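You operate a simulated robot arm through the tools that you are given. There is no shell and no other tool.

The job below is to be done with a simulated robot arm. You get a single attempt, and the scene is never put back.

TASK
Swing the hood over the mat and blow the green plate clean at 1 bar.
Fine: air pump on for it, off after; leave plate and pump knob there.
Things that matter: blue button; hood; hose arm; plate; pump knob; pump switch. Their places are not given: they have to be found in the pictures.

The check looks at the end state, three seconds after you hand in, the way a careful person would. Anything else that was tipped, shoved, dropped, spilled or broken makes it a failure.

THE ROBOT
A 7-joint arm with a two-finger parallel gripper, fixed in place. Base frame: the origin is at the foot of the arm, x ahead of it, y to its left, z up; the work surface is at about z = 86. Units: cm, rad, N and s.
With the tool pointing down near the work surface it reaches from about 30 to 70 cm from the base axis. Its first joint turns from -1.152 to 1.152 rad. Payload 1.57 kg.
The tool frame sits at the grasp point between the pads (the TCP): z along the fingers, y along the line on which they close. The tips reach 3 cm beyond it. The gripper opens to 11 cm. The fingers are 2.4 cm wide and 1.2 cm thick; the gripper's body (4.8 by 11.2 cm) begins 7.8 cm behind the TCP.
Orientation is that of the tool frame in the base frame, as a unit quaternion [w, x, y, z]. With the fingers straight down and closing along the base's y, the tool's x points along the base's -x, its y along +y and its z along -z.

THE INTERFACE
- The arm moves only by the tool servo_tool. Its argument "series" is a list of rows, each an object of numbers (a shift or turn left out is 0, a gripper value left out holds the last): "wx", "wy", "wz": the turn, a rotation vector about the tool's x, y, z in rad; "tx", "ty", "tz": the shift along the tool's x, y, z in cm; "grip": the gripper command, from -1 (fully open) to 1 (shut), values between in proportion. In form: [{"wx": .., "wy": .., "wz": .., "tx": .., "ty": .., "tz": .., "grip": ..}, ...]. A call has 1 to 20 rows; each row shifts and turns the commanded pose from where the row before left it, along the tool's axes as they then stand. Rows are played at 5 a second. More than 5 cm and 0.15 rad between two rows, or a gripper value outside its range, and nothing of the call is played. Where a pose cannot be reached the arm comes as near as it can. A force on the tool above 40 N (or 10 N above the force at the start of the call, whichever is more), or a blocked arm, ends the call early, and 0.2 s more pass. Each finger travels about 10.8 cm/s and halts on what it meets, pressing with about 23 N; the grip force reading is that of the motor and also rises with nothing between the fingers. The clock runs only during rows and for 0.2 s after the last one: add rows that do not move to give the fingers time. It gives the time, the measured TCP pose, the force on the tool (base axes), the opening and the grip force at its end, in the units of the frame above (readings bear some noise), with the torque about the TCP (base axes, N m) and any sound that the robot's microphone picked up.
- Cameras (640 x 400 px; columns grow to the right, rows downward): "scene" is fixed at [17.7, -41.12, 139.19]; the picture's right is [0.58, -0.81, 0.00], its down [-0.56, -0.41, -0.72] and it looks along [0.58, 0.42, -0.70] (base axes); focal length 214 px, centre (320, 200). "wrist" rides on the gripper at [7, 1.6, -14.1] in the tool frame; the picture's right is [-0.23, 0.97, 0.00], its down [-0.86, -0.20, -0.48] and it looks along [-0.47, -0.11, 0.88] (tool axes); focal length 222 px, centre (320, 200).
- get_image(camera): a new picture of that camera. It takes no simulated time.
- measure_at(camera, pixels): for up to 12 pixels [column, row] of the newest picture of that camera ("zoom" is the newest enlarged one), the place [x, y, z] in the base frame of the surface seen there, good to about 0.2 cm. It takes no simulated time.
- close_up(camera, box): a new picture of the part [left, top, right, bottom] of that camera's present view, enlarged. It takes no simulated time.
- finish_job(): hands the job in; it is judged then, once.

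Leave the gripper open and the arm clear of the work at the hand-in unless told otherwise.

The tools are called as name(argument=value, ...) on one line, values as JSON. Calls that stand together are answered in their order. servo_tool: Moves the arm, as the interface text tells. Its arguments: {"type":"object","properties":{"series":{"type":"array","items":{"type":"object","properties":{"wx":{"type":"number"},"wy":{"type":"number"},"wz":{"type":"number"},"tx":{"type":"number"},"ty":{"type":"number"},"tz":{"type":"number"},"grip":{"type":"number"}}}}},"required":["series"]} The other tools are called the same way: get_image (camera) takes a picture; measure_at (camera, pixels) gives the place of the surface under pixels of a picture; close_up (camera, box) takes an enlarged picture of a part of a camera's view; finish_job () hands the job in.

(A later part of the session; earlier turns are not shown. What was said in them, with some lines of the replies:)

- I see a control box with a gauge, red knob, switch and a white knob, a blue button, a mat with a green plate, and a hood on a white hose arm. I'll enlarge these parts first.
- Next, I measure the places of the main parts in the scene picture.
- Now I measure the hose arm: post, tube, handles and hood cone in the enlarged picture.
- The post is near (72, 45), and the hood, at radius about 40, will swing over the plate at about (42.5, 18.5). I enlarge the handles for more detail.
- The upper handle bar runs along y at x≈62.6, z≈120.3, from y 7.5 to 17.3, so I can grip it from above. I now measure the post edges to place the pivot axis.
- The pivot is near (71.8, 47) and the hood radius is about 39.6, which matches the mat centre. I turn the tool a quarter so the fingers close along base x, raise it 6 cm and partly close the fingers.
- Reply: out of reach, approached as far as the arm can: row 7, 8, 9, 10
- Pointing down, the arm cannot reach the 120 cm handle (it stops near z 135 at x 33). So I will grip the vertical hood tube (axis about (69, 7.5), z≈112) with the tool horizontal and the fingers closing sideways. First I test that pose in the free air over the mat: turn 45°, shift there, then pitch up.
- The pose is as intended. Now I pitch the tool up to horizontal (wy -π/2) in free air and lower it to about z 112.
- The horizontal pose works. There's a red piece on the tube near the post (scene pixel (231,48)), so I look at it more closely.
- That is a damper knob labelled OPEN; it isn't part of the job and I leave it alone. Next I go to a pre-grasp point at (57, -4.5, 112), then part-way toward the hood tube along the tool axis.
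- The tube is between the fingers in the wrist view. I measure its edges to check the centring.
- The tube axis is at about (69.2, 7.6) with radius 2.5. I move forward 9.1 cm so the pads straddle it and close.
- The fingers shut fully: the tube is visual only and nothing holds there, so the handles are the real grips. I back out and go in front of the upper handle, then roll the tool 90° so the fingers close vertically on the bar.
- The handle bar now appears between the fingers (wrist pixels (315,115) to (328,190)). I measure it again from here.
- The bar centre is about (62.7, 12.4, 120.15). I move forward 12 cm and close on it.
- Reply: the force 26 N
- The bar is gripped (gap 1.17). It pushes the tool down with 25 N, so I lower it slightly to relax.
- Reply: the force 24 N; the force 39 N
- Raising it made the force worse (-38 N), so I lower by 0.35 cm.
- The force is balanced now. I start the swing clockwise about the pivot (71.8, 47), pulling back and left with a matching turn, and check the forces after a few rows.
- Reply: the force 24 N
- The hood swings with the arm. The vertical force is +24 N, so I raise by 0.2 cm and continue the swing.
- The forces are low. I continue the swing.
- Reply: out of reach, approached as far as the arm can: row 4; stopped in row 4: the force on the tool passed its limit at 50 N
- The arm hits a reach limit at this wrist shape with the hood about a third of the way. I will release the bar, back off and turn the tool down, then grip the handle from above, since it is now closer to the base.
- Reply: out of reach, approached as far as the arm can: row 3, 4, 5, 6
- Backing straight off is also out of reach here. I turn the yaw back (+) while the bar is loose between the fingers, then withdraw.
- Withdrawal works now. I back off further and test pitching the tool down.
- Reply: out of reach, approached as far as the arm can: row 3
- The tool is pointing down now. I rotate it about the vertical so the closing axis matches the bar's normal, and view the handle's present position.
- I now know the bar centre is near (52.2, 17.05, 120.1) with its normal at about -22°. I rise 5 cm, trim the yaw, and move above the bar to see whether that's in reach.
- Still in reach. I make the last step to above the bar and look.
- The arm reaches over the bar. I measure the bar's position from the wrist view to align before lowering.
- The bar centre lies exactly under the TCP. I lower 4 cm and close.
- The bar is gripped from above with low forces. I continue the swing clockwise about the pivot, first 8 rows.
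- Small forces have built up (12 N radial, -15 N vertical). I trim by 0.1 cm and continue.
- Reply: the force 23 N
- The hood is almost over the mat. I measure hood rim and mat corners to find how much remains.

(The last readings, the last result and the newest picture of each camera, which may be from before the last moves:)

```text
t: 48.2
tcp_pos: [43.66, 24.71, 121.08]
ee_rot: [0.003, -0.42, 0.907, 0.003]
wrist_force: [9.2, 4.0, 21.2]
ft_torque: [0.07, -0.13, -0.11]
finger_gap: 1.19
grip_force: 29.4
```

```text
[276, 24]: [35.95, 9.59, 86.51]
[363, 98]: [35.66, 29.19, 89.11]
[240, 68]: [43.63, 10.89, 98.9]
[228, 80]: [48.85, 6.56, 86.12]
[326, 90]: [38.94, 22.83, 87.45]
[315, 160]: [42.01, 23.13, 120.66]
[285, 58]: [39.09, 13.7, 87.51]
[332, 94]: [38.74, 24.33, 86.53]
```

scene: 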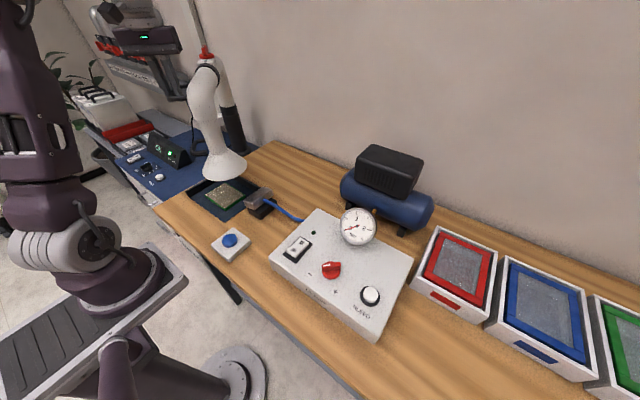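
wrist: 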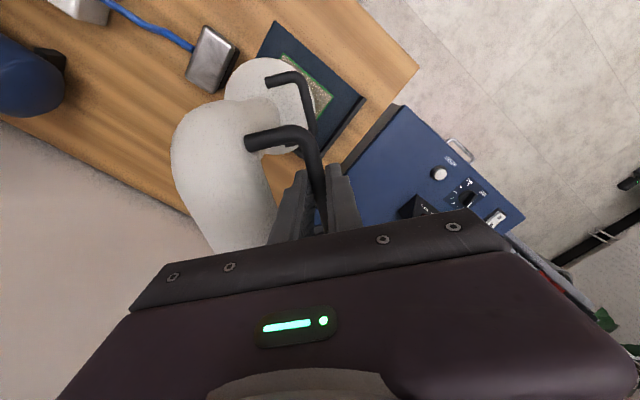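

The hood is at about (46, 16.9); about 5.3° more brings it to (43.4, 19.4), over mat and plate. I finish the swing.

servo_tool(series=[{"tx": -0.08, "tz": -0.18}, {"tx": -0.14, "ty": 0.65, "wz": 0.0186}, {"tx": -0.14, "ty": 0.65, "wz": 0.0186}, {"tx": -0.14, "ty": 0.65, "wz": 0.0186}, {"tx": -0.14, "ty": 0.65, "wz": 0.0186}, {"tx": -0.14, "ty": 0.65, "wz": 0.0186}, {}])

get_image(camera="scene")

close_up(camera="scene", box=[160, 120, 320, 220])

```text
t: 49.8
tcp_pos: [41.9, 27.45, 120.98]
ee_rot: [0.003, -0.377, 0.926, 0.003]
wrist_force: [-9.4, -8.0, -20.5]
ft_torque: [-0.24, 0.21, 0.09]
finger_gap: 1.2
grip_force: 29.0
```

```text
taken
```

scene: 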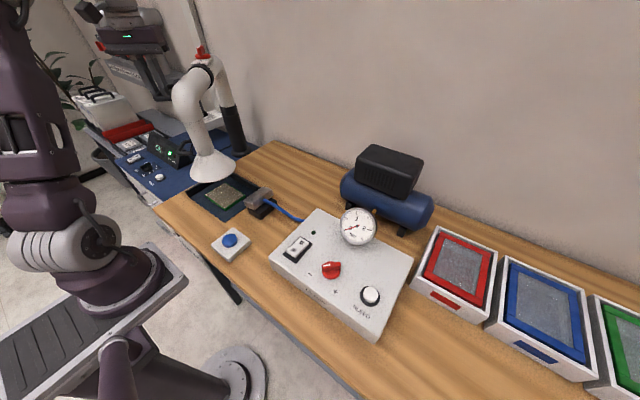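

```text
4.00 times, centred on (240, 170) of scene
```

zoom: 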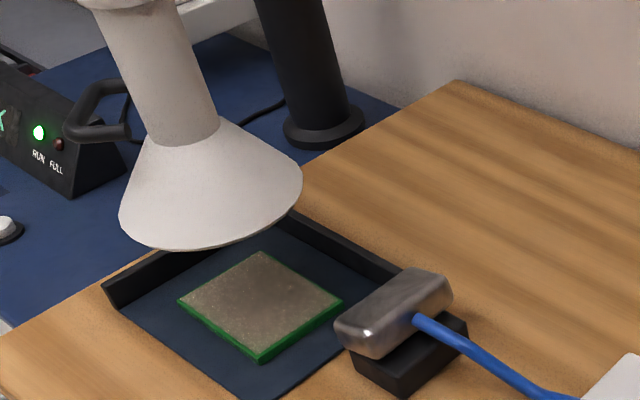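

measure_at(camera="zoom", pixels=[[122, 215], [300, 185], [180, 246], [230, 240], [265, 222], [180, 300], [262, 358], [340, 305], [258, 254], [103, 290], [265, 395]])

```text
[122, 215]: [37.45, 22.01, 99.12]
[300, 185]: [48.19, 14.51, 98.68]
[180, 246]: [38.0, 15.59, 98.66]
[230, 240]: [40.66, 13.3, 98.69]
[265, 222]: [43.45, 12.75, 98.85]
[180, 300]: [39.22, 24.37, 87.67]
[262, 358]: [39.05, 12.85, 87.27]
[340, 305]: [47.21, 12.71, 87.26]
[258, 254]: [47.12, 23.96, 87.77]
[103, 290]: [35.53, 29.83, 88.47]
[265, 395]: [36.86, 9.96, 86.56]
```

The hood rim centre is at about (43.3, 19.2), over the plate centre (43.15, 18.5). I release the bar, rise clear, and check that the hood stays.

servo_tool(series=[{"tz": 0.12}, {"grip": 0.2}, {}, {}, {"tz": -1.2}, {"tz": -1.2}, {"tz": -1.2}, {"tz": -1.2}, {}])

get_image(camera="scene")

```text
t: 51.8
tcp_pos: [41.86, 27.33, 125.72]
ee_rot: [0.003, -0.378, 0.926, 0.004]
wrist_force: [-0.5, 0.7, 0.1]
ft_torque: [0.02, -0.03, 0.0]
finger_gap: 4.41
grip_force: 0.0
```

```text
taken
```

scene: 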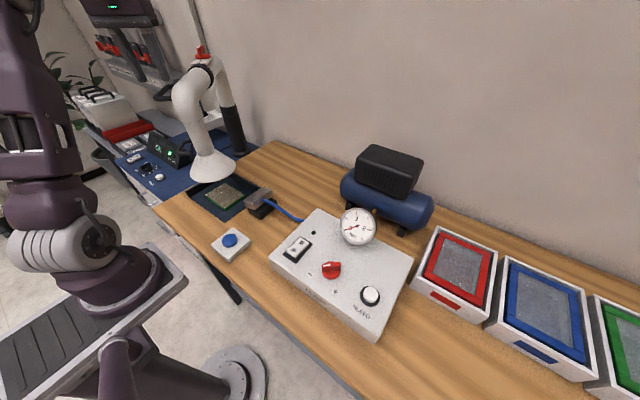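

The hood stays put. I move the arm back toward the base, then to the right over the pump box, straightening the tool.

servo_tool(series=[{"tx": 3.3, "ty": 1.85}, {"tx": 3.3, "ty": 1.85}, {"tx": 3.3, "ty": 1.85}, {"tx": 2.9, "ty": -2.96}, {"tx": 2.9, "ty": -2.96}, {"tx": 2.9, "ty": -2.96}, {"tx": 2.9, "ty": -2.96}, {"tx": 2.9, "ty": -2.96}, {"tx": 2.9, "ty": -2.96}, {"tx": 2.9, "ty": -2.96}, {"wz": 0.129}, {"wz": 0.129}, {"wz": 0.129}, {"wz": 0.129}, {"wz": 0.129}, {"wz": 0.129}, {}])

get_image(camera="wrist")

```text
t: 55.4
tcp_pos: [30.81, -4.66, 125.65]
ee_rot: [0.001, 0.0, 1.0, 0.004]
wrist_force: [0.2, -0.1, -0.2]
ft_torque: [-0.01, 0.01, -0.01]
finger_gap: 4.42
grip_force: 0.1
```

```text
taken
```

wrist: 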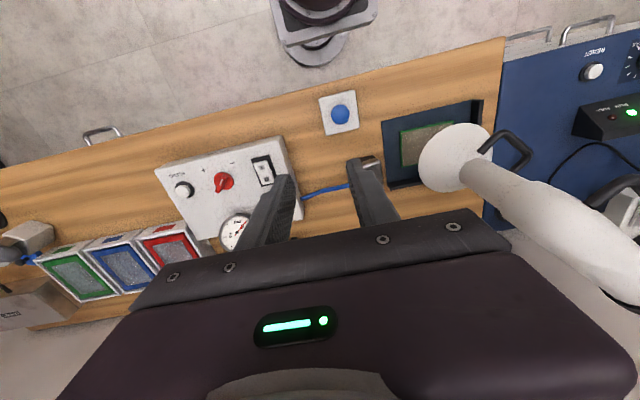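

I enlarge the switch and knob in the wrist view and scene view.

close_up(camera="wrist", box=[190, 135, 310, 255])

close_up(camera="scene", box=[270, 220, 350, 290])

```text
3.33 times, centred on (250, 195) of wrist
```

zoom: 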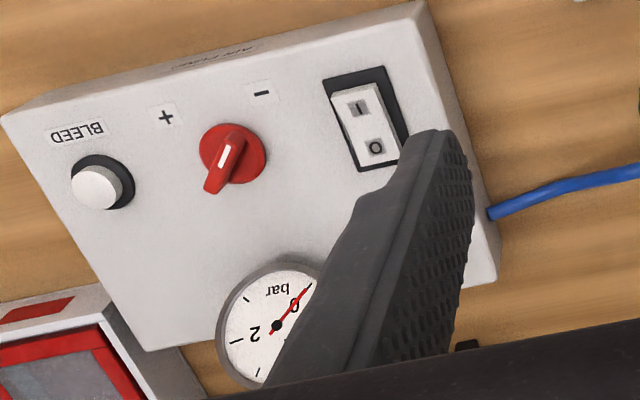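

```text
5.71 times, centred on (310, 255) of scene
```

zoom: 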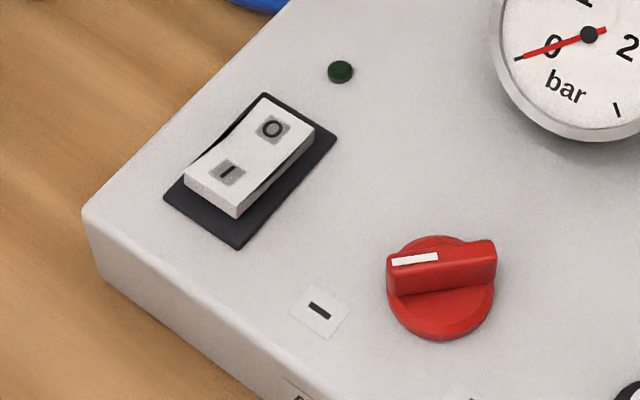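

measure_at(camera="zoom", pixels=[[228, 172], [210, 185], [272, 128], [250, 150], [415, 262], [470, 255], [490, 265], [395, 285], [440, 320], [240, 210]])

```text
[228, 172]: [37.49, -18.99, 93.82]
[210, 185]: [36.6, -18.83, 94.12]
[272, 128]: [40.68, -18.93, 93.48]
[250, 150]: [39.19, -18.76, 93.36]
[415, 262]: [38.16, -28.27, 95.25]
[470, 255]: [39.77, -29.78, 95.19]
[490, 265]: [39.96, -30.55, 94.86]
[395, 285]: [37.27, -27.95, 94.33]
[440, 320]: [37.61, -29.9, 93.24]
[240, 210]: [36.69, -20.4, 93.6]
```

The rocker's I end (raised, at about (37, -19, 94)) faces the robot. I close the fingers and move above it.

servo_tool(series=[{"tx": -0.72, "ty": -1.8, "tz": 3.2, "grip": 1}, {"tx": -0.72, "ty": -1.8, "tz": 3.2}, {"tx": -0.72, "ty": -1.8, "tz": 3.2}, {"tx": -0.72, "ty": -1.8, "tz": 3.2}, {"tx": -0.72, "ty": -1.8, "tz": 3.2}, {"tx": -0.72, "ty": -1.8, "tz": 3.2}, {"tx": -0.72, "ty": -1.8, "tz": 3.2}, {"tx": -0.72, "ty": -1.8, "tz": 3.2}, {}])

get_image(camera="scene")

```text
t: 57.4
tcp_pos: [36.72, -18.78, 99.65]
ee_rot: [0.002, 0.0, 1.0, 0.003]
wrist_force: [0.0, -0.1, 0.3]
ft_torque: [-0.01, 0.02, -0.01]
finger_gap: 0.0
grip_force: 21.4
```

```text
taken
```

scene: 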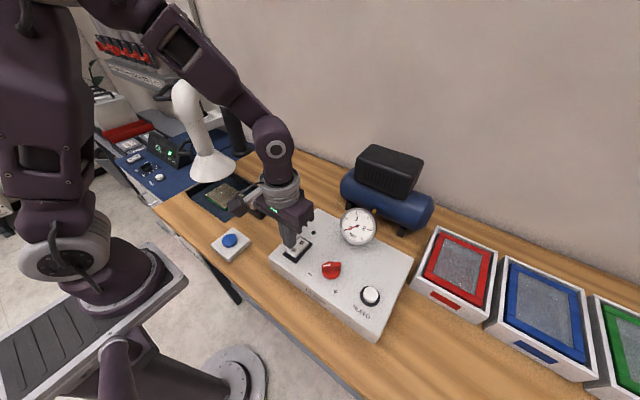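

I lower onto the I end in small steps.

servo_tool(series=[{"ty": -0.2, "tz": 1.0}, {"tz": 1.0}, {"tz": 0.3}, {"tz": 0.3}, {"tz": 0.2}, {}])

close_up(camera="scene", box=[260, 200, 420, 300])

```text
t: 58.8
tcp_pos: [36.8, -18.99, 97.05]
ee_rot: [0.001, 0.0, 1.0, 0.003]
wrist_force: [-0.3, 0.2, -0.4]
ft_torque: [-0.02, 0.03, 0.01]
finger_gap: 0.01
grip_force: 21.2
```

```text
4.00 times, centred on (340, 250) of scene
```

zoom: 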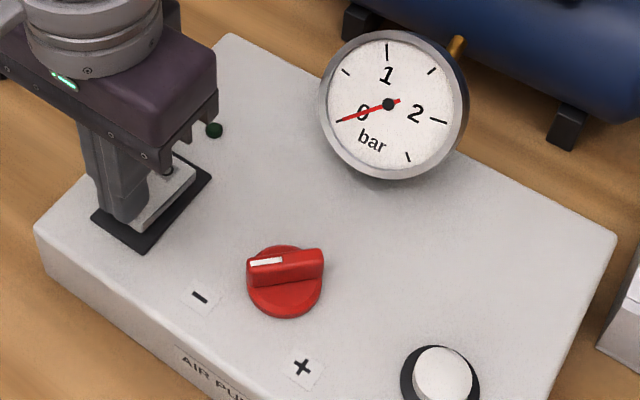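

servo_tool(series=[{"tz": 0.2}, {"tz": 0.2}, {"tz": 0.2}, {}])

close_up(camera="scene", box=[260, 200, 420, 300])

```text
t: 59.8
tcp_pos: [36.71, -19.01, 96.45]
ee_rot: [0.002, 0.0, 1.0, 0.003]
wrist_force: [-2.8, 2.5, 20.5]
ft_torque: [0.07, -0.16, -0.03]
finger_gap: 0.01
grip_force: 21.5
```

```text
4.00 times, centred on (340, 250) of scene
```

zoom: 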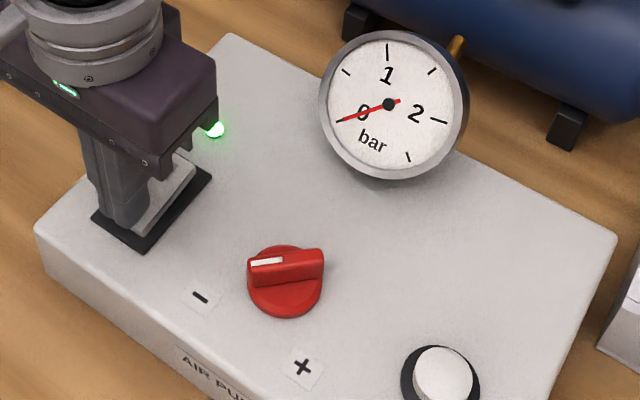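

The green lamp is lit: the pump is on. I lift off and wait to see what pressure the gauge settles at.

servo_tool(series=[{"tz": -1.5}, {"tz": -2.5}, {"tz": -3}, {}, {}, {}, {}, {}, {}, {}])

close_up(camera="scene", box=[260, 200, 420, 300])

```text
t: 62.0
tcp_pos: [36.6, -18.97, 103.4]
ee_rot: [0.0, 0.0, 1.0, 0.004]
wrist_force: [-0.3, 0.0, 0.1]
ft_torque: [0.03, 0.02, 0.01]
finger_gap: 0.0
grip_force: 21.2
```

```text
4.00 times, centred on (340, 250) of scene
```

zoom: 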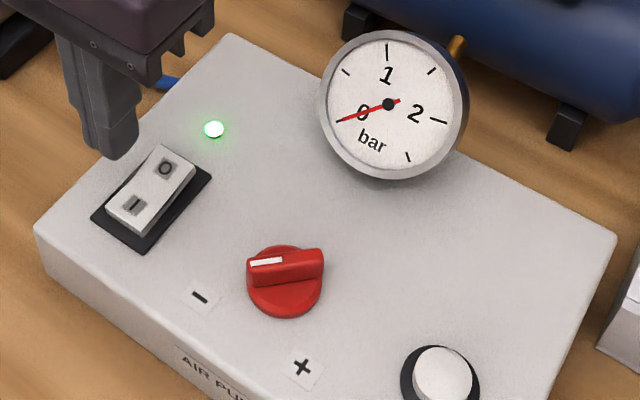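

Gauge still reads 0: the red knob (pointer near "–") is at its minimum, so it must be turned clockwise towards "+". I move over the knob and open the fingers to see it.

servo_tool(series=[{"tx": -0.55, "ty": -2.6, "tz": -0.5, "grip": 0.2}, {"tx": -0.55, "ty": -2.6, "tz": -0.5}, {"tx": -0.55, "ty": -2.6, "tz": -0.5}, {"tx": -0.55, "ty": -2.6, "tz": -0.5}, {}, {}])

get_image(camera="wrist")

close_up(camera="wrist", box=[240, 90, 400, 210])

```text
t: 63.4
tcp_pos: [38.84, -29.49, 105.42]
ee_rot: [-0.001, 0.0, 1.0, 0.004]
wrist_force: [0.6, 0.2, -0.4]
ft_torque: [0.01, 0.02, 0.01]
finger_gap: 4.41
grip_force: 0.1
```

```text
taken
```

wrist: 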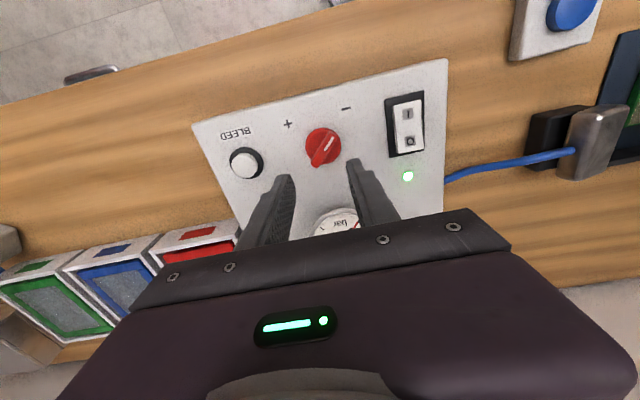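

```text
3.33 times, centred on (320, 150) of wrist
```

zoom: 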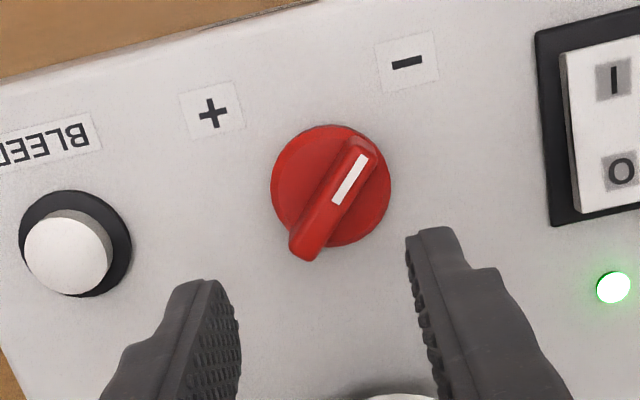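

measure_at(camera="zoom", pixels=[[360, 150], [340, 190], [308, 240], [355, 145], [370, 155], [296, 235], [325, 250], [275, 185], [388, 185], [330, 130], [345, 242]])

```text
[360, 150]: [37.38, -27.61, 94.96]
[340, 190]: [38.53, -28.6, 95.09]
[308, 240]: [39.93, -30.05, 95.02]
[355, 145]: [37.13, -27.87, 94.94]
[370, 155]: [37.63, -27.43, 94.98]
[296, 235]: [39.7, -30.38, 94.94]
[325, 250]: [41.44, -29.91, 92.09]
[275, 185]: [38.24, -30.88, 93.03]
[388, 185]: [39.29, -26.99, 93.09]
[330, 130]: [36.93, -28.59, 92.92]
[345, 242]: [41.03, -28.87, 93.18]
```

The wing runs from (37.38, -27.61) (pointer end) to (39.93, -30.05), centre about (38.75, -28.87). I turn the tool 0.77 rad so the fingers close across the wing and lower over it.

servo_tool(series=[{"tx": 0.09, "ty": 0.6, "wz": 0.0}, {"wz": 0.128}, {"wz": 0.128}, {"wz": 0.128}, {"wz": 0.128}, {"wz": 0.128}, {"wz": 0.128}, {"tz": 2}, {"tz": 2}, {"tz": 1}, {}])

close_up(camera="wrist", box=[240, 90, 400, 210])

close_up(camera="scene", box=[280, 210, 400, 310])

```text
t: 65.8
tcp_pos: [38.73, -28.86, 100.32]
ee_rot: [0.0, 0.374, 0.927, 0.004]
wrist_force: [0.8, -0.3, -0.3]
ft_torque: [0.0, 0.0, 0.01]
finger_gap: 4.4
grip_force: 0.1
```

```text
3.33 times, centred on (320, 150) of wrist
```

zoom: 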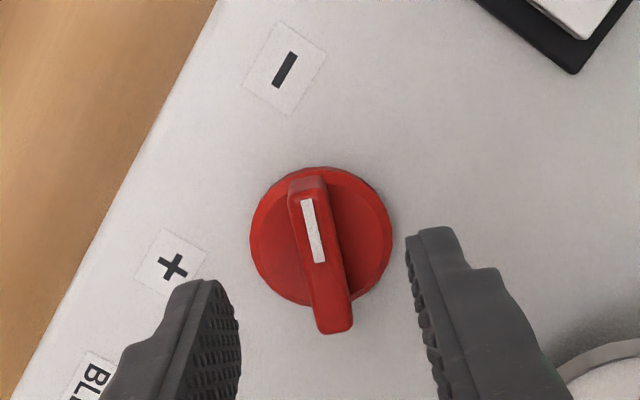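

```text
4.00 times, centred on (340, 260) of scene
```

zoom: 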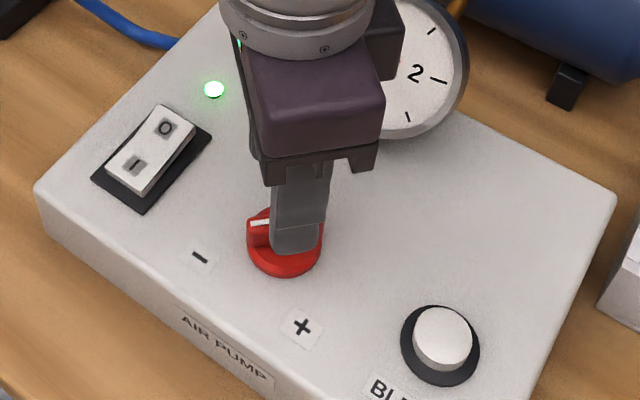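

Well aligned. I lower to z≈96.5 and grip the wing.

servo_tool(series=[{"tz": 1.5}, {"tz": 1.5}, {"tz": 0.8}, {}, {"grip": 1}, {}, {}, {}])

```text
t: 67.6
tcp_pos: [38.73, -28.71, 96.6]
ee_rot: [-0.001, 0.376, 0.927, 0.004]
wrist_force: [-1.9, -0.2, -5.5]
ft_torque: [-0.49, -0.07, -0.68]
finger_gap: 1.09
grip_force: 28.4
```

The wing is held (gap 1.09). I turn it clockwise (+wz) by about 0.6 rad and look at the gauge.

servo_tool(series=[{"wz": 0.06}, {"wz": 0.06}, {"wz": 0.06}, {"wz": 0.06}, {"wz": 0.06}, {"wz": 0.06}, {"wz": 0.06}, {"wz": 0.06}, {"wz": 0.06}, {"wz": 0.06}, {}, {}, {}])

get_image(camera="scene")

get_image(camera="wrist")

close_up(camera="scene", box=[280, 190, 400, 290])

```text
t: 70.4
tcp_pos: [38.99, -28.69, 96.66]
ee_rot: [0.0, 0.631, 0.776, 0.003]
wrist_force: [25.7, 11.3, 11.9]
ft_torque: [0.65, -0.29, 0.06]
finger_gap: 1.1
grip_force: 28.7
```

```text
taken
```

scene: 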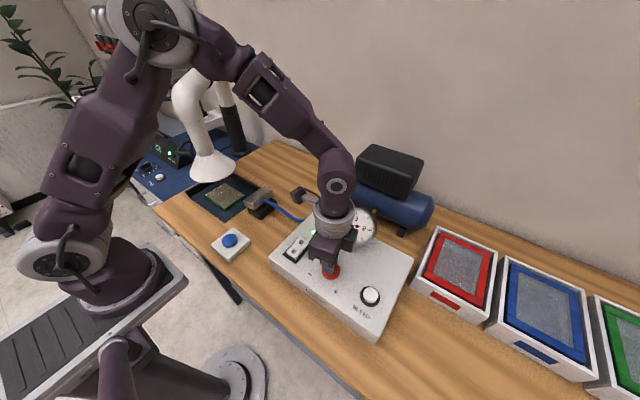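

```text
taken
```

wrist: 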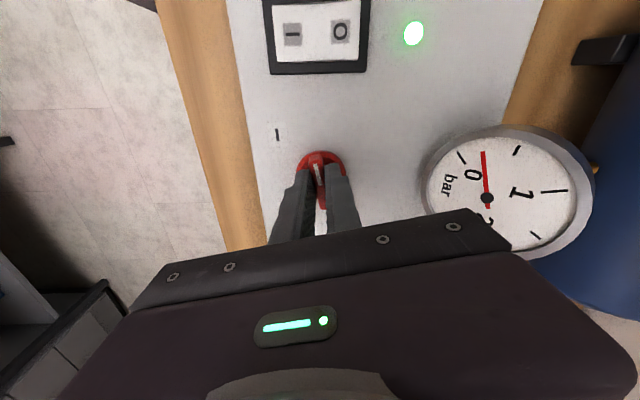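

```text
4.00 times, centred on (340, 240) of scene
```

zoom: 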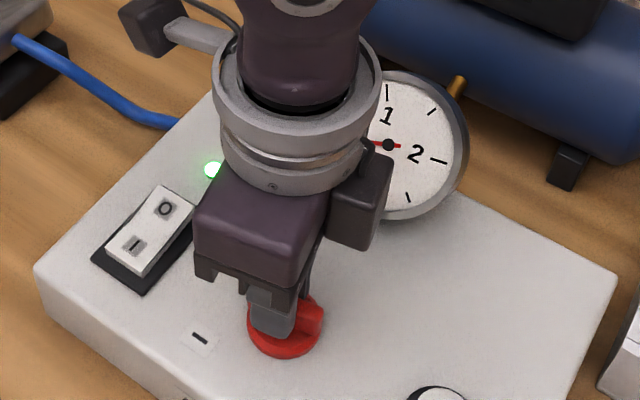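

The pressure is starting to rise. I relax the side force (ty +0.23) and wait for the gauge to settle.

servo_tool(series=[{"ty": 0.12}, {"ty": 0.1}, {}, {}, {}, {}, {}, {}, {}, {}, {}, {}])

close_up(camera="wrist", box=[400, 110, 610, 270])

```text
t: 73.0
tcp_pos: [38.91, -28.6, 96.58]
ee_rot: [-0.001, 0.632, 0.775, 0.003]
wrist_force: [-3.3, 2.1, 5.2]
ft_torque: [-0.19, 0.22, -0.01]
finger_gap: 1.08
grip_force: 29.1
```

```text
2.50 times, centred on (505, 190) of wrist
```

zoom: 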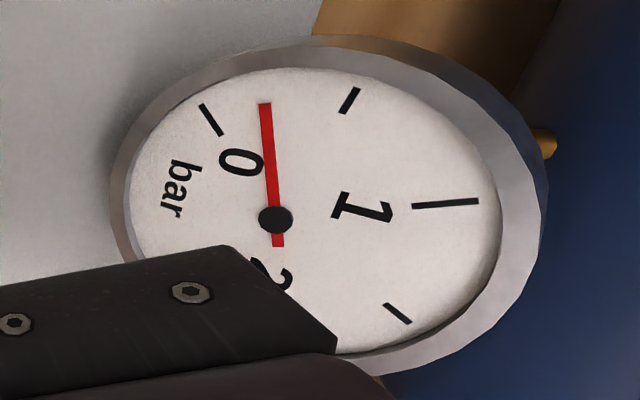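

Needle reads about 0.23 bar. I turn further clockwise by 0.6 rad and wait.

servo_tool(series=[{"wz": 0.06}, {"wz": 0.06}, {"wz": 0.06}, {"wz": 0.06}, {"wz": 0.06}, {"wz": 0.06}, {"wz": 0.06}, {"wz": 0.06}, {"wz": 0.06}, {"wz": 0.06}, {}, {}, {}, {}, {}])

close_up(camera="wrist", box=[400, 110, 640, 270])

close_up(camera="scene", box=[280, 190, 400, 290])

```text
t: 76.2
tcp_pos: [39.12, -28.72, 96.59]
ee_rot: [-0.002, 0.832, 0.554, 0.004]
wrist_force: [20.8, 2.0, -8.5]
ft_torque: [0.38, -0.62, 0.08]
finger_gap: 1.12
grip_force: 28.7
```

```text
2.50 times, centred on (520, 190) of wrist
```

zoom: 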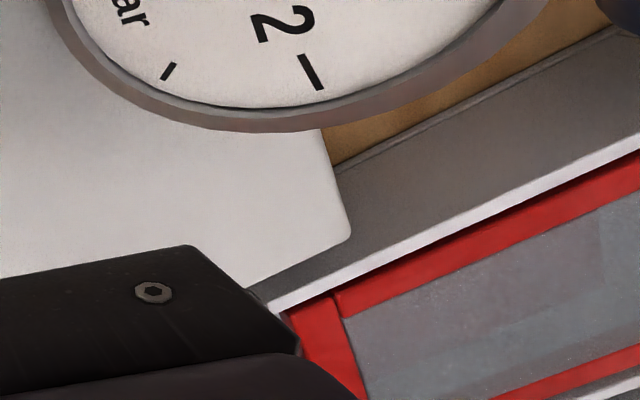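

```text
4.00 times, centred on (340, 240) of scene
```

zoom: 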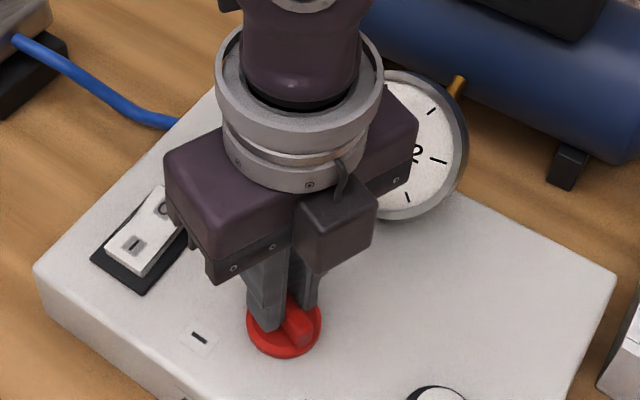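

get_image(camera="wrist")

close_up(camera="wrist", box=[400, 20, 620, 170])

```text
taken
```

wrist: 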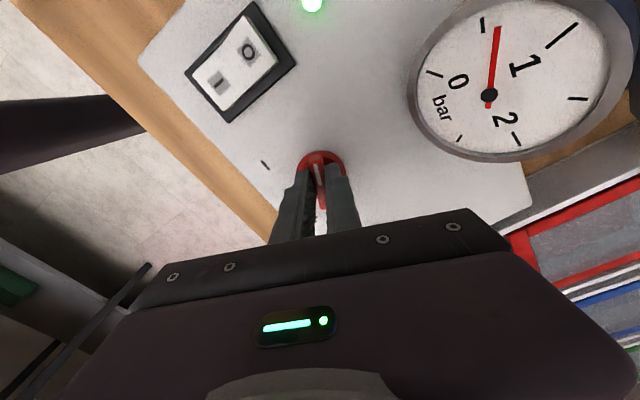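

```text
2.67 times, centred on (510, 95) of wrist
```

zoom: 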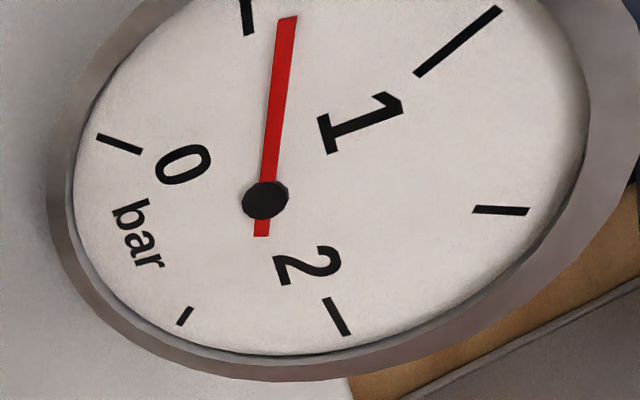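

About 0.63 bar. I relax the side force and turn another 0.4 rad.

servo_tool(series=[{"ty": 0.14, "tx": 0.06}, {"wz": 0.05}, {"wz": 0.05}, {"wz": 0.05}, {"wz": 0.05}, {"wz": 0.05}, {"wz": 0.05}, {"wz": 0.05}, {"wz": 0.05}, {}, {}, {}, {}, {}, {}])

get_image(camera="wrist")

close_up(camera="wrist", box=[380, 0, 600, 150])

```text
t: 79.4
tcp_pos: [39.17, -28.77, 96.59]
ee_rot: [-0.002, 0.926, 0.378, 0.002]
wrist_force: [20.5, -11.1, -9.9]
ft_torque: [-0.55, -0.24, 0.09]
finger_gap: 1.09
grip_force: 28.0
```

```text
taken
```

wrist: 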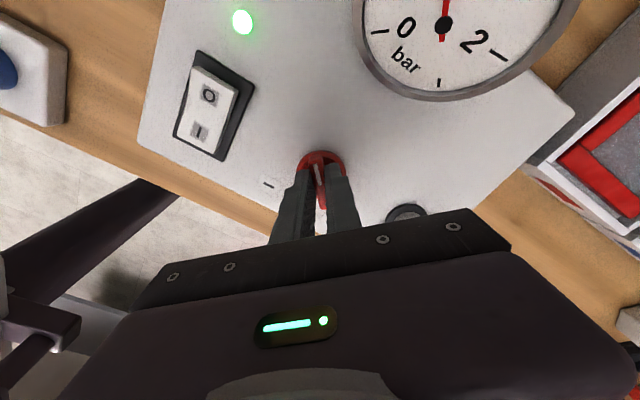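

```text
2.67 times, centred on (490, 75) of wrist
```

zoom: 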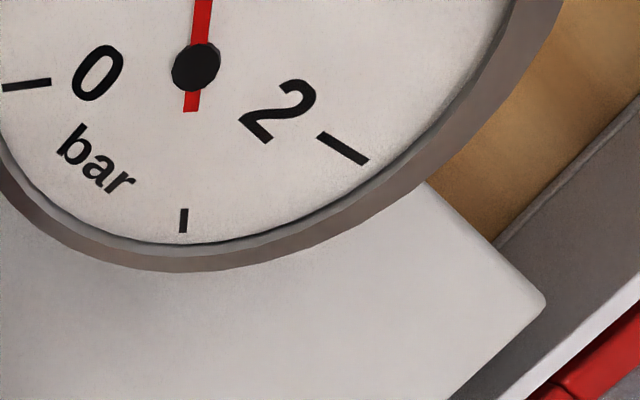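

I can't see the needle tip from here. I release the knob, lift and retreat so the scene camera can read the gauge.

servo_tool(series=[{"ty": 0.15}, {"grip": 0.2}, {}, {"tz": -2}, {"tz": -3}, {"tz": -3}, {"tx": -2, "ty": -2}, {"tx": -2, "ty": -2}, {"tx": -2, "ty": -2}, {}])

close_up(camera="scene", box=[300, 190, 400, 290])

```text
t: 81.6
tcp_pos: [30.75, -28.78, 104.73]
ee_rot: [-0.001, 0.926, 0.378, 0.004]
wrist_force: [0.6, 0.7, 0.8]
ft_torque: [0.02, -0.03, 0.02]
finger_gap: 4.37
grip_force: 0.1
```

```text
4.00 times, centred on (350, 240) of scene
```

zoom: 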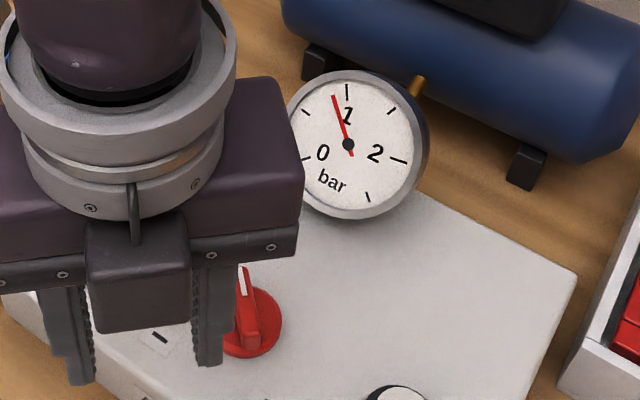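

close_up(camera="scene", box=[335, 203, 375, 248])

```text
8.89 times, centred on (355, 226) of scene
```

zoom: 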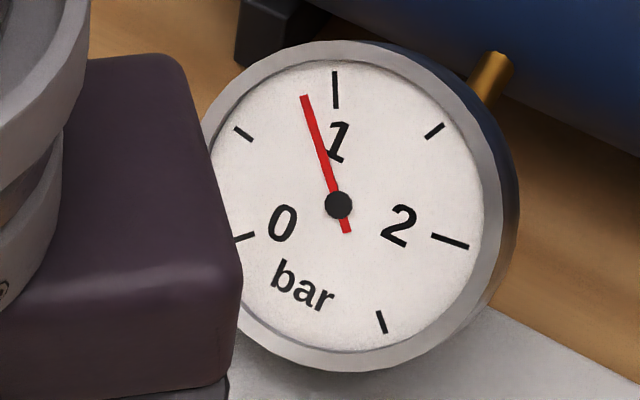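

The needle reads about 0.85 bar. I go back over the knob with the same orientation, grip, and turn a further 0.25 rad.

servo_tool(series=[{"tx": 2, "ty": 2}, {"tx": 2, "ty": 2}, {"tx": 1.9, "ty": 1.9}, {"tz": 3}, {"tz": 3}, {"tz": 2.1}, {}, {"grip": 1}, {}, {}, {}])

```text
t: 84.0
tcp_pos: [39.16, -28.79, 96.61]
ee_rot: [-0.002, 0.926, 0.378, 0.003]
wrist_force: [16.0, -15.9, -14.3]
ft_torque: [-0.52, -0.25, 0.02]
finger_gap: 1.09
grip_force: 28.5
```

servo_tool(series=[{"ty": 0.15}, {"wz": 0.05}, {"wz": 0.05}, {"wz": 0.05}, {"wz": 0.05}, {"wz": 0.05}, {}, {}, {}])

servo_tool(series=[{"grip": 0.2}, {}, {"tz": -2}, {"tz": -3}, {"tz": -3}, {"tx": -2, "ty": -1.2}, {"tx": -2, "ty": -1.2}, {"tx": -2, "ty": -1.2}, {}])

close_up(camera="scene", box=[335, 203, 375, 248])

```text
t: 86.0
tcp_pos: [39.18, -28.74, 96.69]
ee_rot: [-0.003, 0.966, 0.259, 0.002]
wrist_force: [-0.6, 0.7, 10.4]
ft_torque: [-0.05, -0.41, 0.0]
finger_gap: 1.11
grip_force: 29.0
```

```text
t: 88.0
tcp_pos: [32.17, -28.87, 104.54]
ee_rot: [-0.002, 0.966, 0.26, 0.001]
wrist_force: [0.1, 0.0, -0.3]
ft_torque: [0.0, -0.01, -0.01]
finger_gap: 4.4
grip_force: 0.0
```

```text
8.89 times, centred on (355, 226) of scene
```

zoom: 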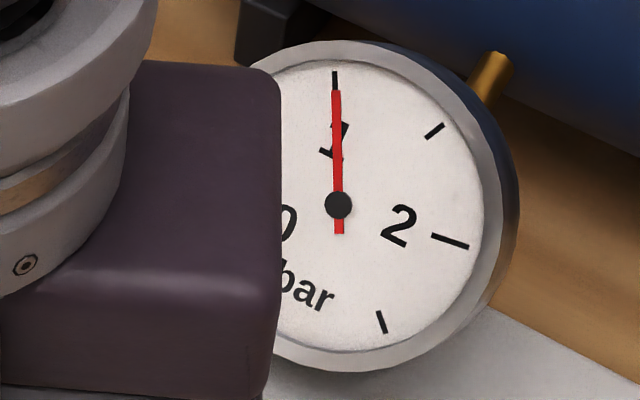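

The needle is right on 1 bar. Now I rise, close the fingers and turn the wrist back toward neutral, then move over the blue button at about (31.5, -0.2, 89.8).

servo_tool(series=[{"tz": -2, "wz": -0.145, "grip": 1}, {"tz": -2, "wz": -0.145}, {"wz": -0.145}, {"wz": -0.145}, {"wz": -0.145}, {"wz": -0.145}, {"wz": -0.145}, {"wz": -0.145}, {"wz": -0.145}, {"wz": -0.145}, {"wz": -0.145}, {"wz": -0.145}, {"wz": -0.145}, {"wz": -0.145}, {"wz": -0.145}, {"wz": -0.145}, {"wz": -0.145}, {"wz": -0.145}, {}])

get_image(camera="scene")

close_up(camera="scene", box=[170, 160, 290, 280])

```text
t: 92.0
tcp_pos: [32.3, -28.96, 108.39]
ee_rot: [0.001, 0.002, 1.0, 0.002]
wrist_force: [-0.7, 0.1, -0.3]
ft_torque: [0.01, 0.0, -0.02]
finger_gap: 0.03
grip_force: 21.4
```

```text
taken
```

scene: 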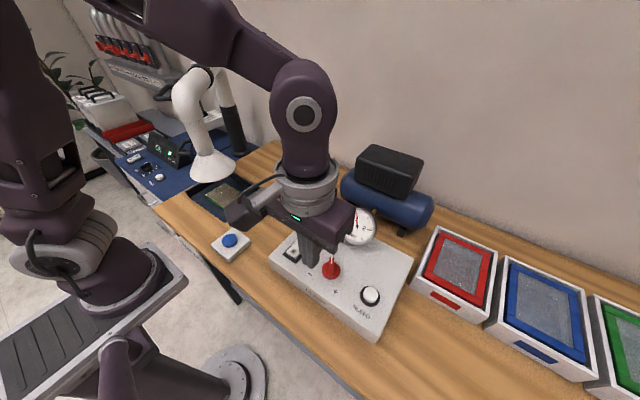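

```text
3.33 times, centred on (230, 220) of scene
```

zoom: 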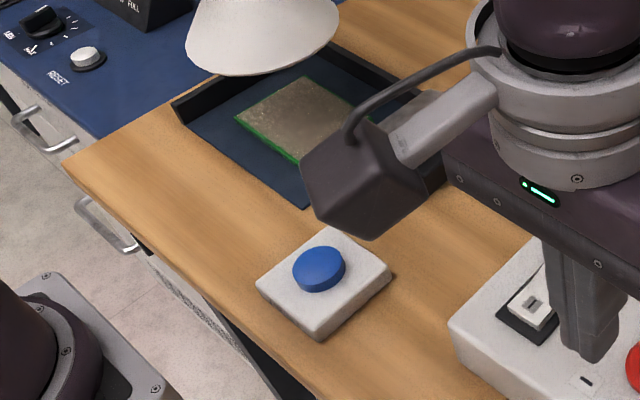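

measure_at(camera="zoom", pixels=[[322, 265], [296, 262], [345, 258], [320, 248], [318, 288], [325, 310]])

servo_tool(series=[{"ty": 4}, {"ty": 4}, {"ty": 4}, {"ty": 4}, {"ty": 4}, {"ty": 4}, {"ty": 4.7}, {"tx": 0.6, "tz": 3}, {"tz": 3}, {"tz": 3}, {}])

close_up(camera="scene", box=[170, 160, 290, 280])

```text
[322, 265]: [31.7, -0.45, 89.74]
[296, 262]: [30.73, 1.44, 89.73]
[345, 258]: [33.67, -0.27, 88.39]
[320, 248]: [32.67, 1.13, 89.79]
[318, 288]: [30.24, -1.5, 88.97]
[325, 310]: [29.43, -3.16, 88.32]
```

```text
t: 94.4
tcp_pos: [31.84, -0.14, 99.68]
ee_rot: [0.002, 0.004, 1.0, 0.003]
wrist_force: [-0.3, -0.1, -0.1]
ft_torque: [0.0, -0.02, 0.04]
finger_gap: 0.01
grip_force: 21.5
```

```text
3.33 times, centred on (230, 220) of scene
```

zoom: 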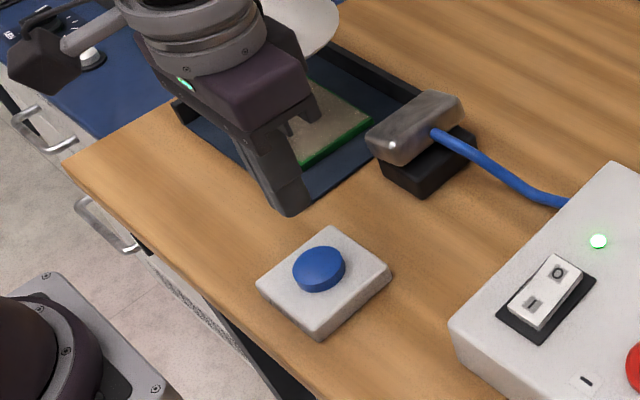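

The button centre is about (31.5, 0). I lower to just above it, then press in small steps.

servo_tool(series=[{"tx": 0.3, "tz": 2.5}, {"tz": 2.5}, {"tz": 1.4}, {"tz": 0.2}, {"tz": 0.2}, {"tz": 0.2}, {"tz": 0.2}, {}])

close_up(camera="scene", box=[170, 160, 290, 280])

```text
t: 96.2
tcp_pos: [31.53, -0.04, 92.47]
ee_rot: [0.002, 0.003, 1.0, 0.003]
wrist_force: [-0.3, 1.2, 2.0]
ft_torque: [-0.02, 0.01, -0.01]
finger_gap: 0.01
grip_force: 21.3
```

```text
3.33 times, centred on (230, 220) of scene
```

zoom: 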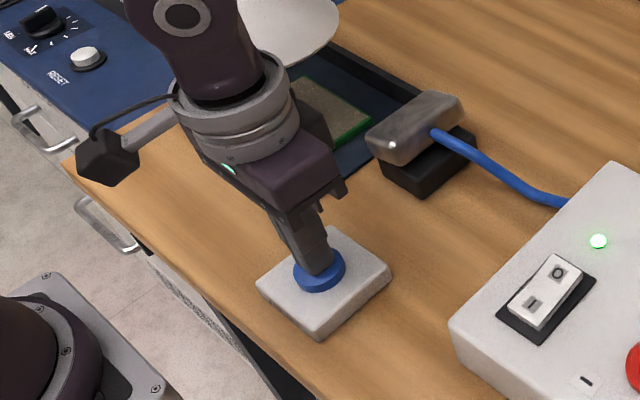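

In contact with 2 N. I press further and hold, listening and watching the plate.

servo_tool(series=[{"tz": 0.15}, {"tz": 0.15}, {}, {}, {}])

close_up(camera="scene", box=[190, 160, 290, 230])

close_up(camera="scene", box=[335, 203, 375, 248])

```text
t: 97.4
tcp_pos: [31.59, -0.11, 92.29]
ee_rot: [0.001, 0.003, 1.0, 0.003]
wrist_force: [-0.3, -1.6, 2.7]
ft_torque: [-0.02, -0.03, 0.03]
finger_gap: 0.0
grip_force: 22.0
heard: click
```

```text
5.71 times, centred on (240, 195) of scene
```

zoom: 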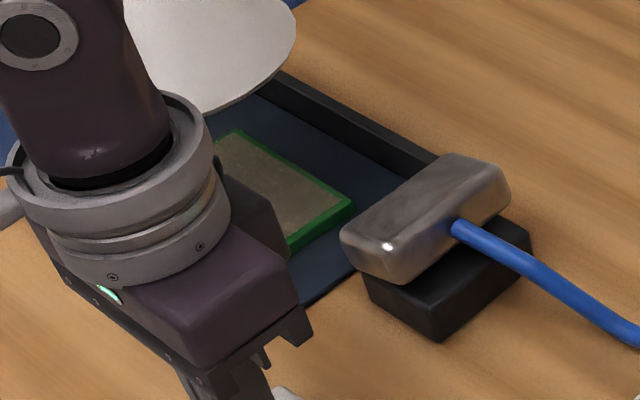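

```text
8.89 times, centred on (355, 226) of scene
```

zoom: 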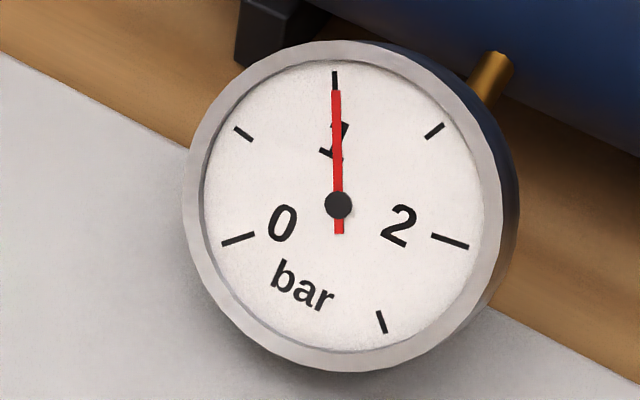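

A click was heard and the plate's dust looks to be thinning. I hold the button another 2 s.

servo_tool(series=[{}, {}, {}, {}, {}, {}, {}, {}, {}, {}])

close_up(camera="scene", box=[190, 160, 290, 230])

close_up(camera="scene", box=[335, 203, 375, 248])

```text
t: 99.6
tcp_pos: [31.56, 0.03, 92.17]
ee_rot: [0.001, 0.003, 1.0, 0.004]
wrist_force: [1.8, 0.2, 3.0]
ft_torque: [0.03, -0.03, 0.01]
finger_gap: 0.0
grip_force: 21.6
```

```text
5.71 times, centred on (240, 195) of scene
```

zoom: 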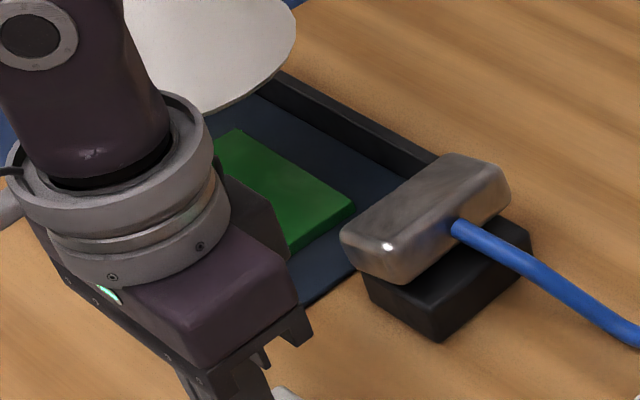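

```text
8.89 times, centred on (355, 226) of scene
```

zoom: 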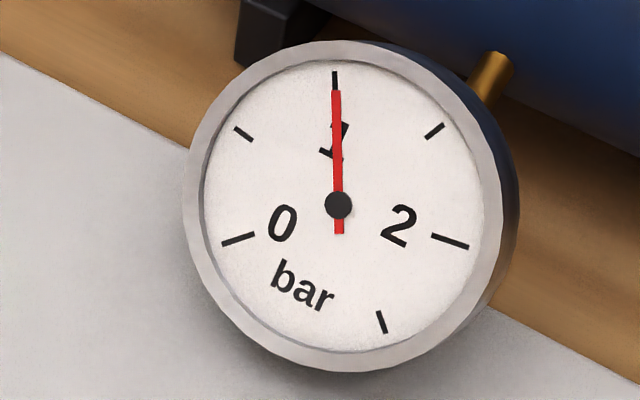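

The plate is green and clean. I release the button and lift to view the whole plate.

servo_tool(series=[{"tz": -1}, {"tz": -2}, {"tz": -3}, {"tz": -3}, {"tz": -3}, {"ty": -4}, {"ty": -4}, {"ty": -4}, {}])

get_image(camera="scene")

close_up(camera="scene", box=[170, 140, 290, 260])

```text
t: 101.6
tcp_pos: [31.3, -12.22, 104.24]
ee_rot: [0.001, 0.003, 1.0, 0.004]
wrist_force: [-1.0, -0.3, -0.6]
ft_torque: [0.03, -0.05, 0.01]
finger_gap: 0.01
grip_force: 21.0
```

```text
taken
```

scene: 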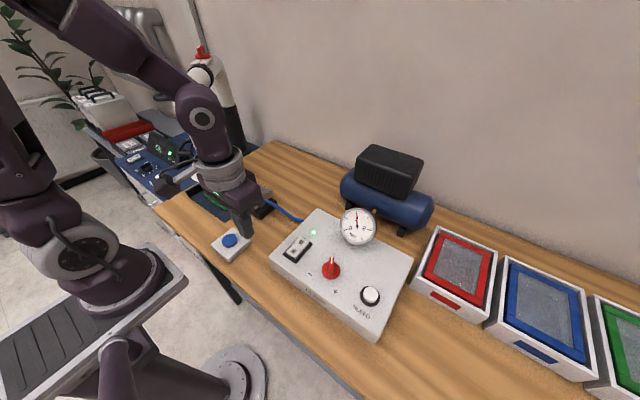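

```text
3.33 times, centred on (230, 200) of scene
```

zoom: 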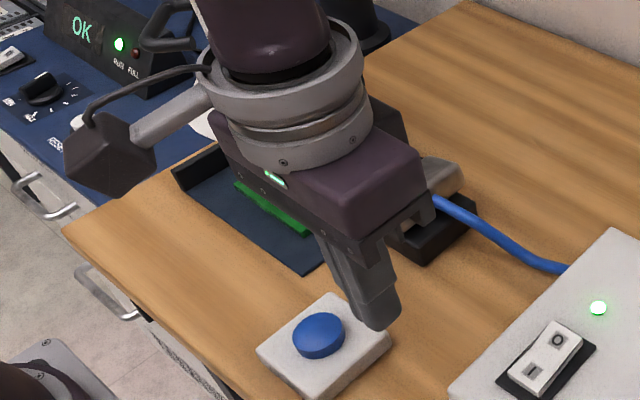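

The button has popped back up. Next is the O end of the switch; I measure its position in its new tilt.

measure_at(camera="zoom", pixels=[[558, 340], [570, 328], [530, 370], [545, 355]])

servo_tool(series=[{"tx": -3.2, "ty": -2.27}, {"tx": -3.2, "ty": -2.27}, {"tx": -3.2, "ty": -2.27}, {"tz": 2.5}, {"tz": 2}, {}])

close_up(camera="scene", box=[260, 200, 420, 300])

```text
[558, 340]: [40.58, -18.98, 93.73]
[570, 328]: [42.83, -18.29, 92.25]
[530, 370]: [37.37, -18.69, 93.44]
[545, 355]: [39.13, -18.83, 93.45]
```

```text
t: 103.0
tcp_pos: [40.9, -19.08, 99.63]
ee_rot: [0.001, 0.004, 1.0, 0.003]
wrist_force: [0.4, 0.2, -0.4]
ft_torque: [0.02, 0.03, 0.03]
finger_gap: 0.0
grip_force: 21.2
```

```text
4.00 times, centred on (340, 250) of scene
```

zoom: 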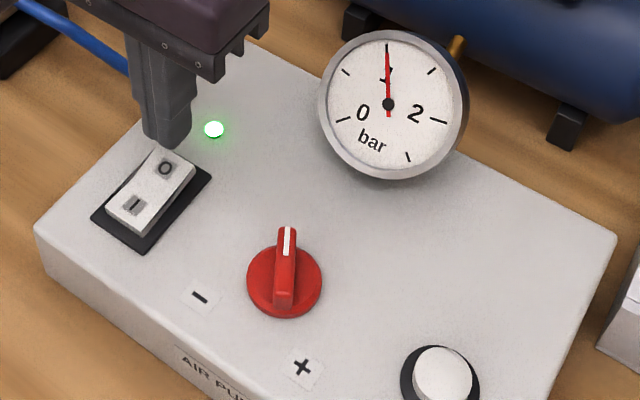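

I press the O end down in small steps, as before.

servo_tool(series=[{"tx": -0.15, "tz": 1.2}, {"tz": 1.0}, {"tz": 0.3}, {"tz": 0.2}, {"tz": 0.2}, {"tz": 0.2}, {}])

close_up(camera="scene", box=[260, 200, 420, 300])

```text
t: 104.6
tcp_pos: [41.06, -18.96, 96.57]
ee_rot: [0.001, 0.003, 1.0, 0.003]
wrist_force: [-3.5, 2.3, 26.6]
ft_torque: [0.07, 0.44, -0.3]
finger_gap: 0.0
grip_force: 21.4
```

```text
4.00 times, centred on (340, 250) of scene
```

zoom: 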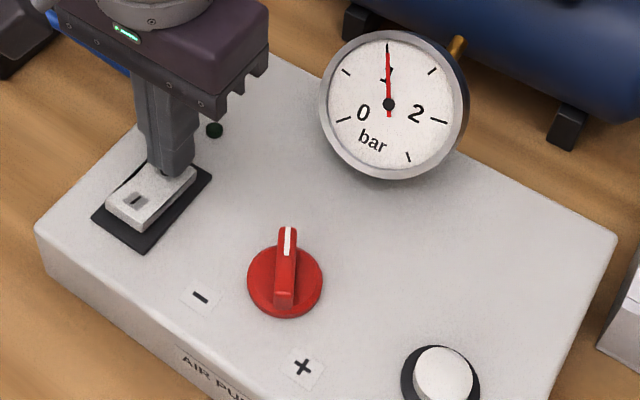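

The lamp is off. I lift away, retreat high and open the gripper, then check everything.

servo_tool(series=[{"tz": -1}, {"tz": -3}, {"tz": -4}, {"tz": -4}, {"tz": -4}, {"tz": -4}, {"tx": 2.5, "ty": -3, "tz": -2}, {"tx": 2.5, "ty": -3, "tz": -2, "grip": -1}, {"tx": 1, "ty": -3}, {}, {}, {}, {}])

get_image(camera="scene")

close_up(camera="scene", box=[170, 60, 290, 260])

close_up(camera="scene", box=[260, 200, 420, 300])

```text
t: 107.4
tcp_pos: [34.93, -28.03, 120.39]
ee_rot: [0.001, 0.003, 1.0, 0.004]
wrist_force: [0.4, -0.1, 1.0]
ft_torque: [0.0, 0.02, 0.03]
finger_gap: 11.02
grip_force: 0.0
```

```text
taken
```

scene: 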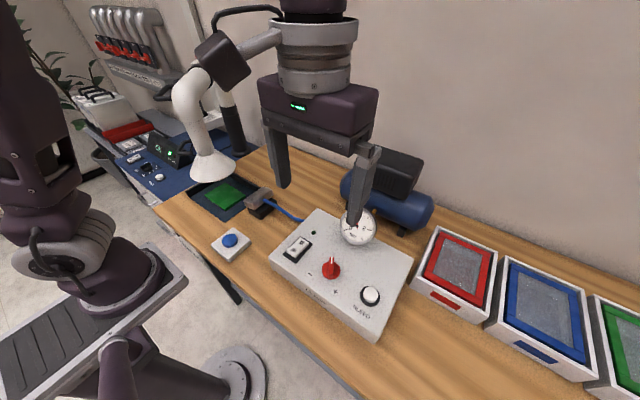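

```text
2.00 times, centred on (230, 160) of scene
```

zoom: 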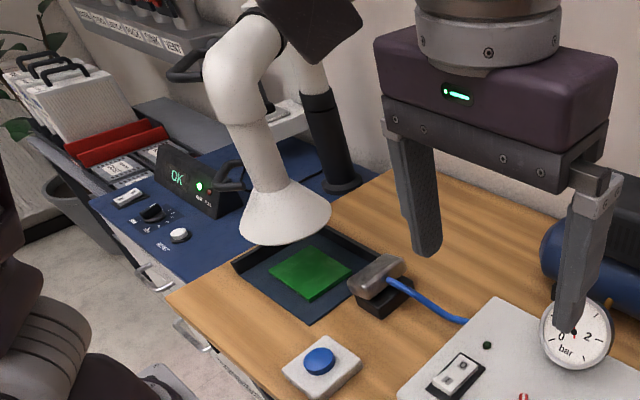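

```text
4.00 times, centred on (340, 250) of scene
```

zoom: 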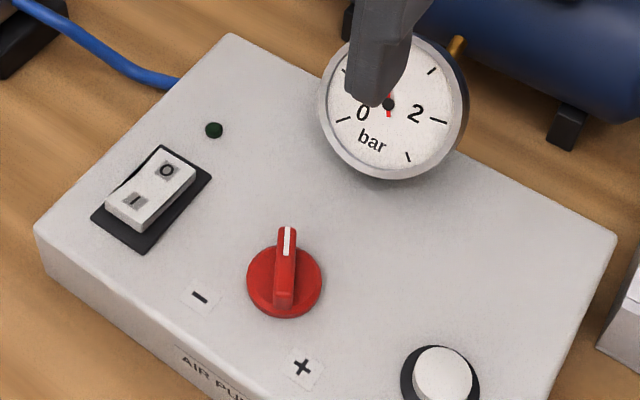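

The hood is over the mat and the plate is clean and in place. The pump is off with its lamp dark, and the knob is left at its 1 bar setting. The gripper is open and clear, so I hand in.

finish_job()

```text
The job is handed in.
```

The job is handed in: the hood is over the mat, the green plate was blown clean at 1 bar, and the pump is off again.

- **Hood:** I swung it round by the upper handle on the hose arm. Its centre now sits less than 1 cm from the plate's centre. On the first try I closed on the hood's tube, but it had no solid surface, so I changed to the handle. The hood's position did not change.
- **Pressure:** The knob was at its minimum when I switched the pump on. I turned it clockwise until the gauge needle was right on 1 bar, and left it there.
- **Blowing:** I held the blue button for about 3 seconds. The grey dust went and the whole plate showed green. It looks to be where it was.
- **End state:** The pump lamp is dark, the gripper is open and the arm is clear of the work. I saw nothing tipped or shoved. The gauge still showed about 1 bar of trapped pressure after switch-off. I did not bleed it, as you didn't ask for that.
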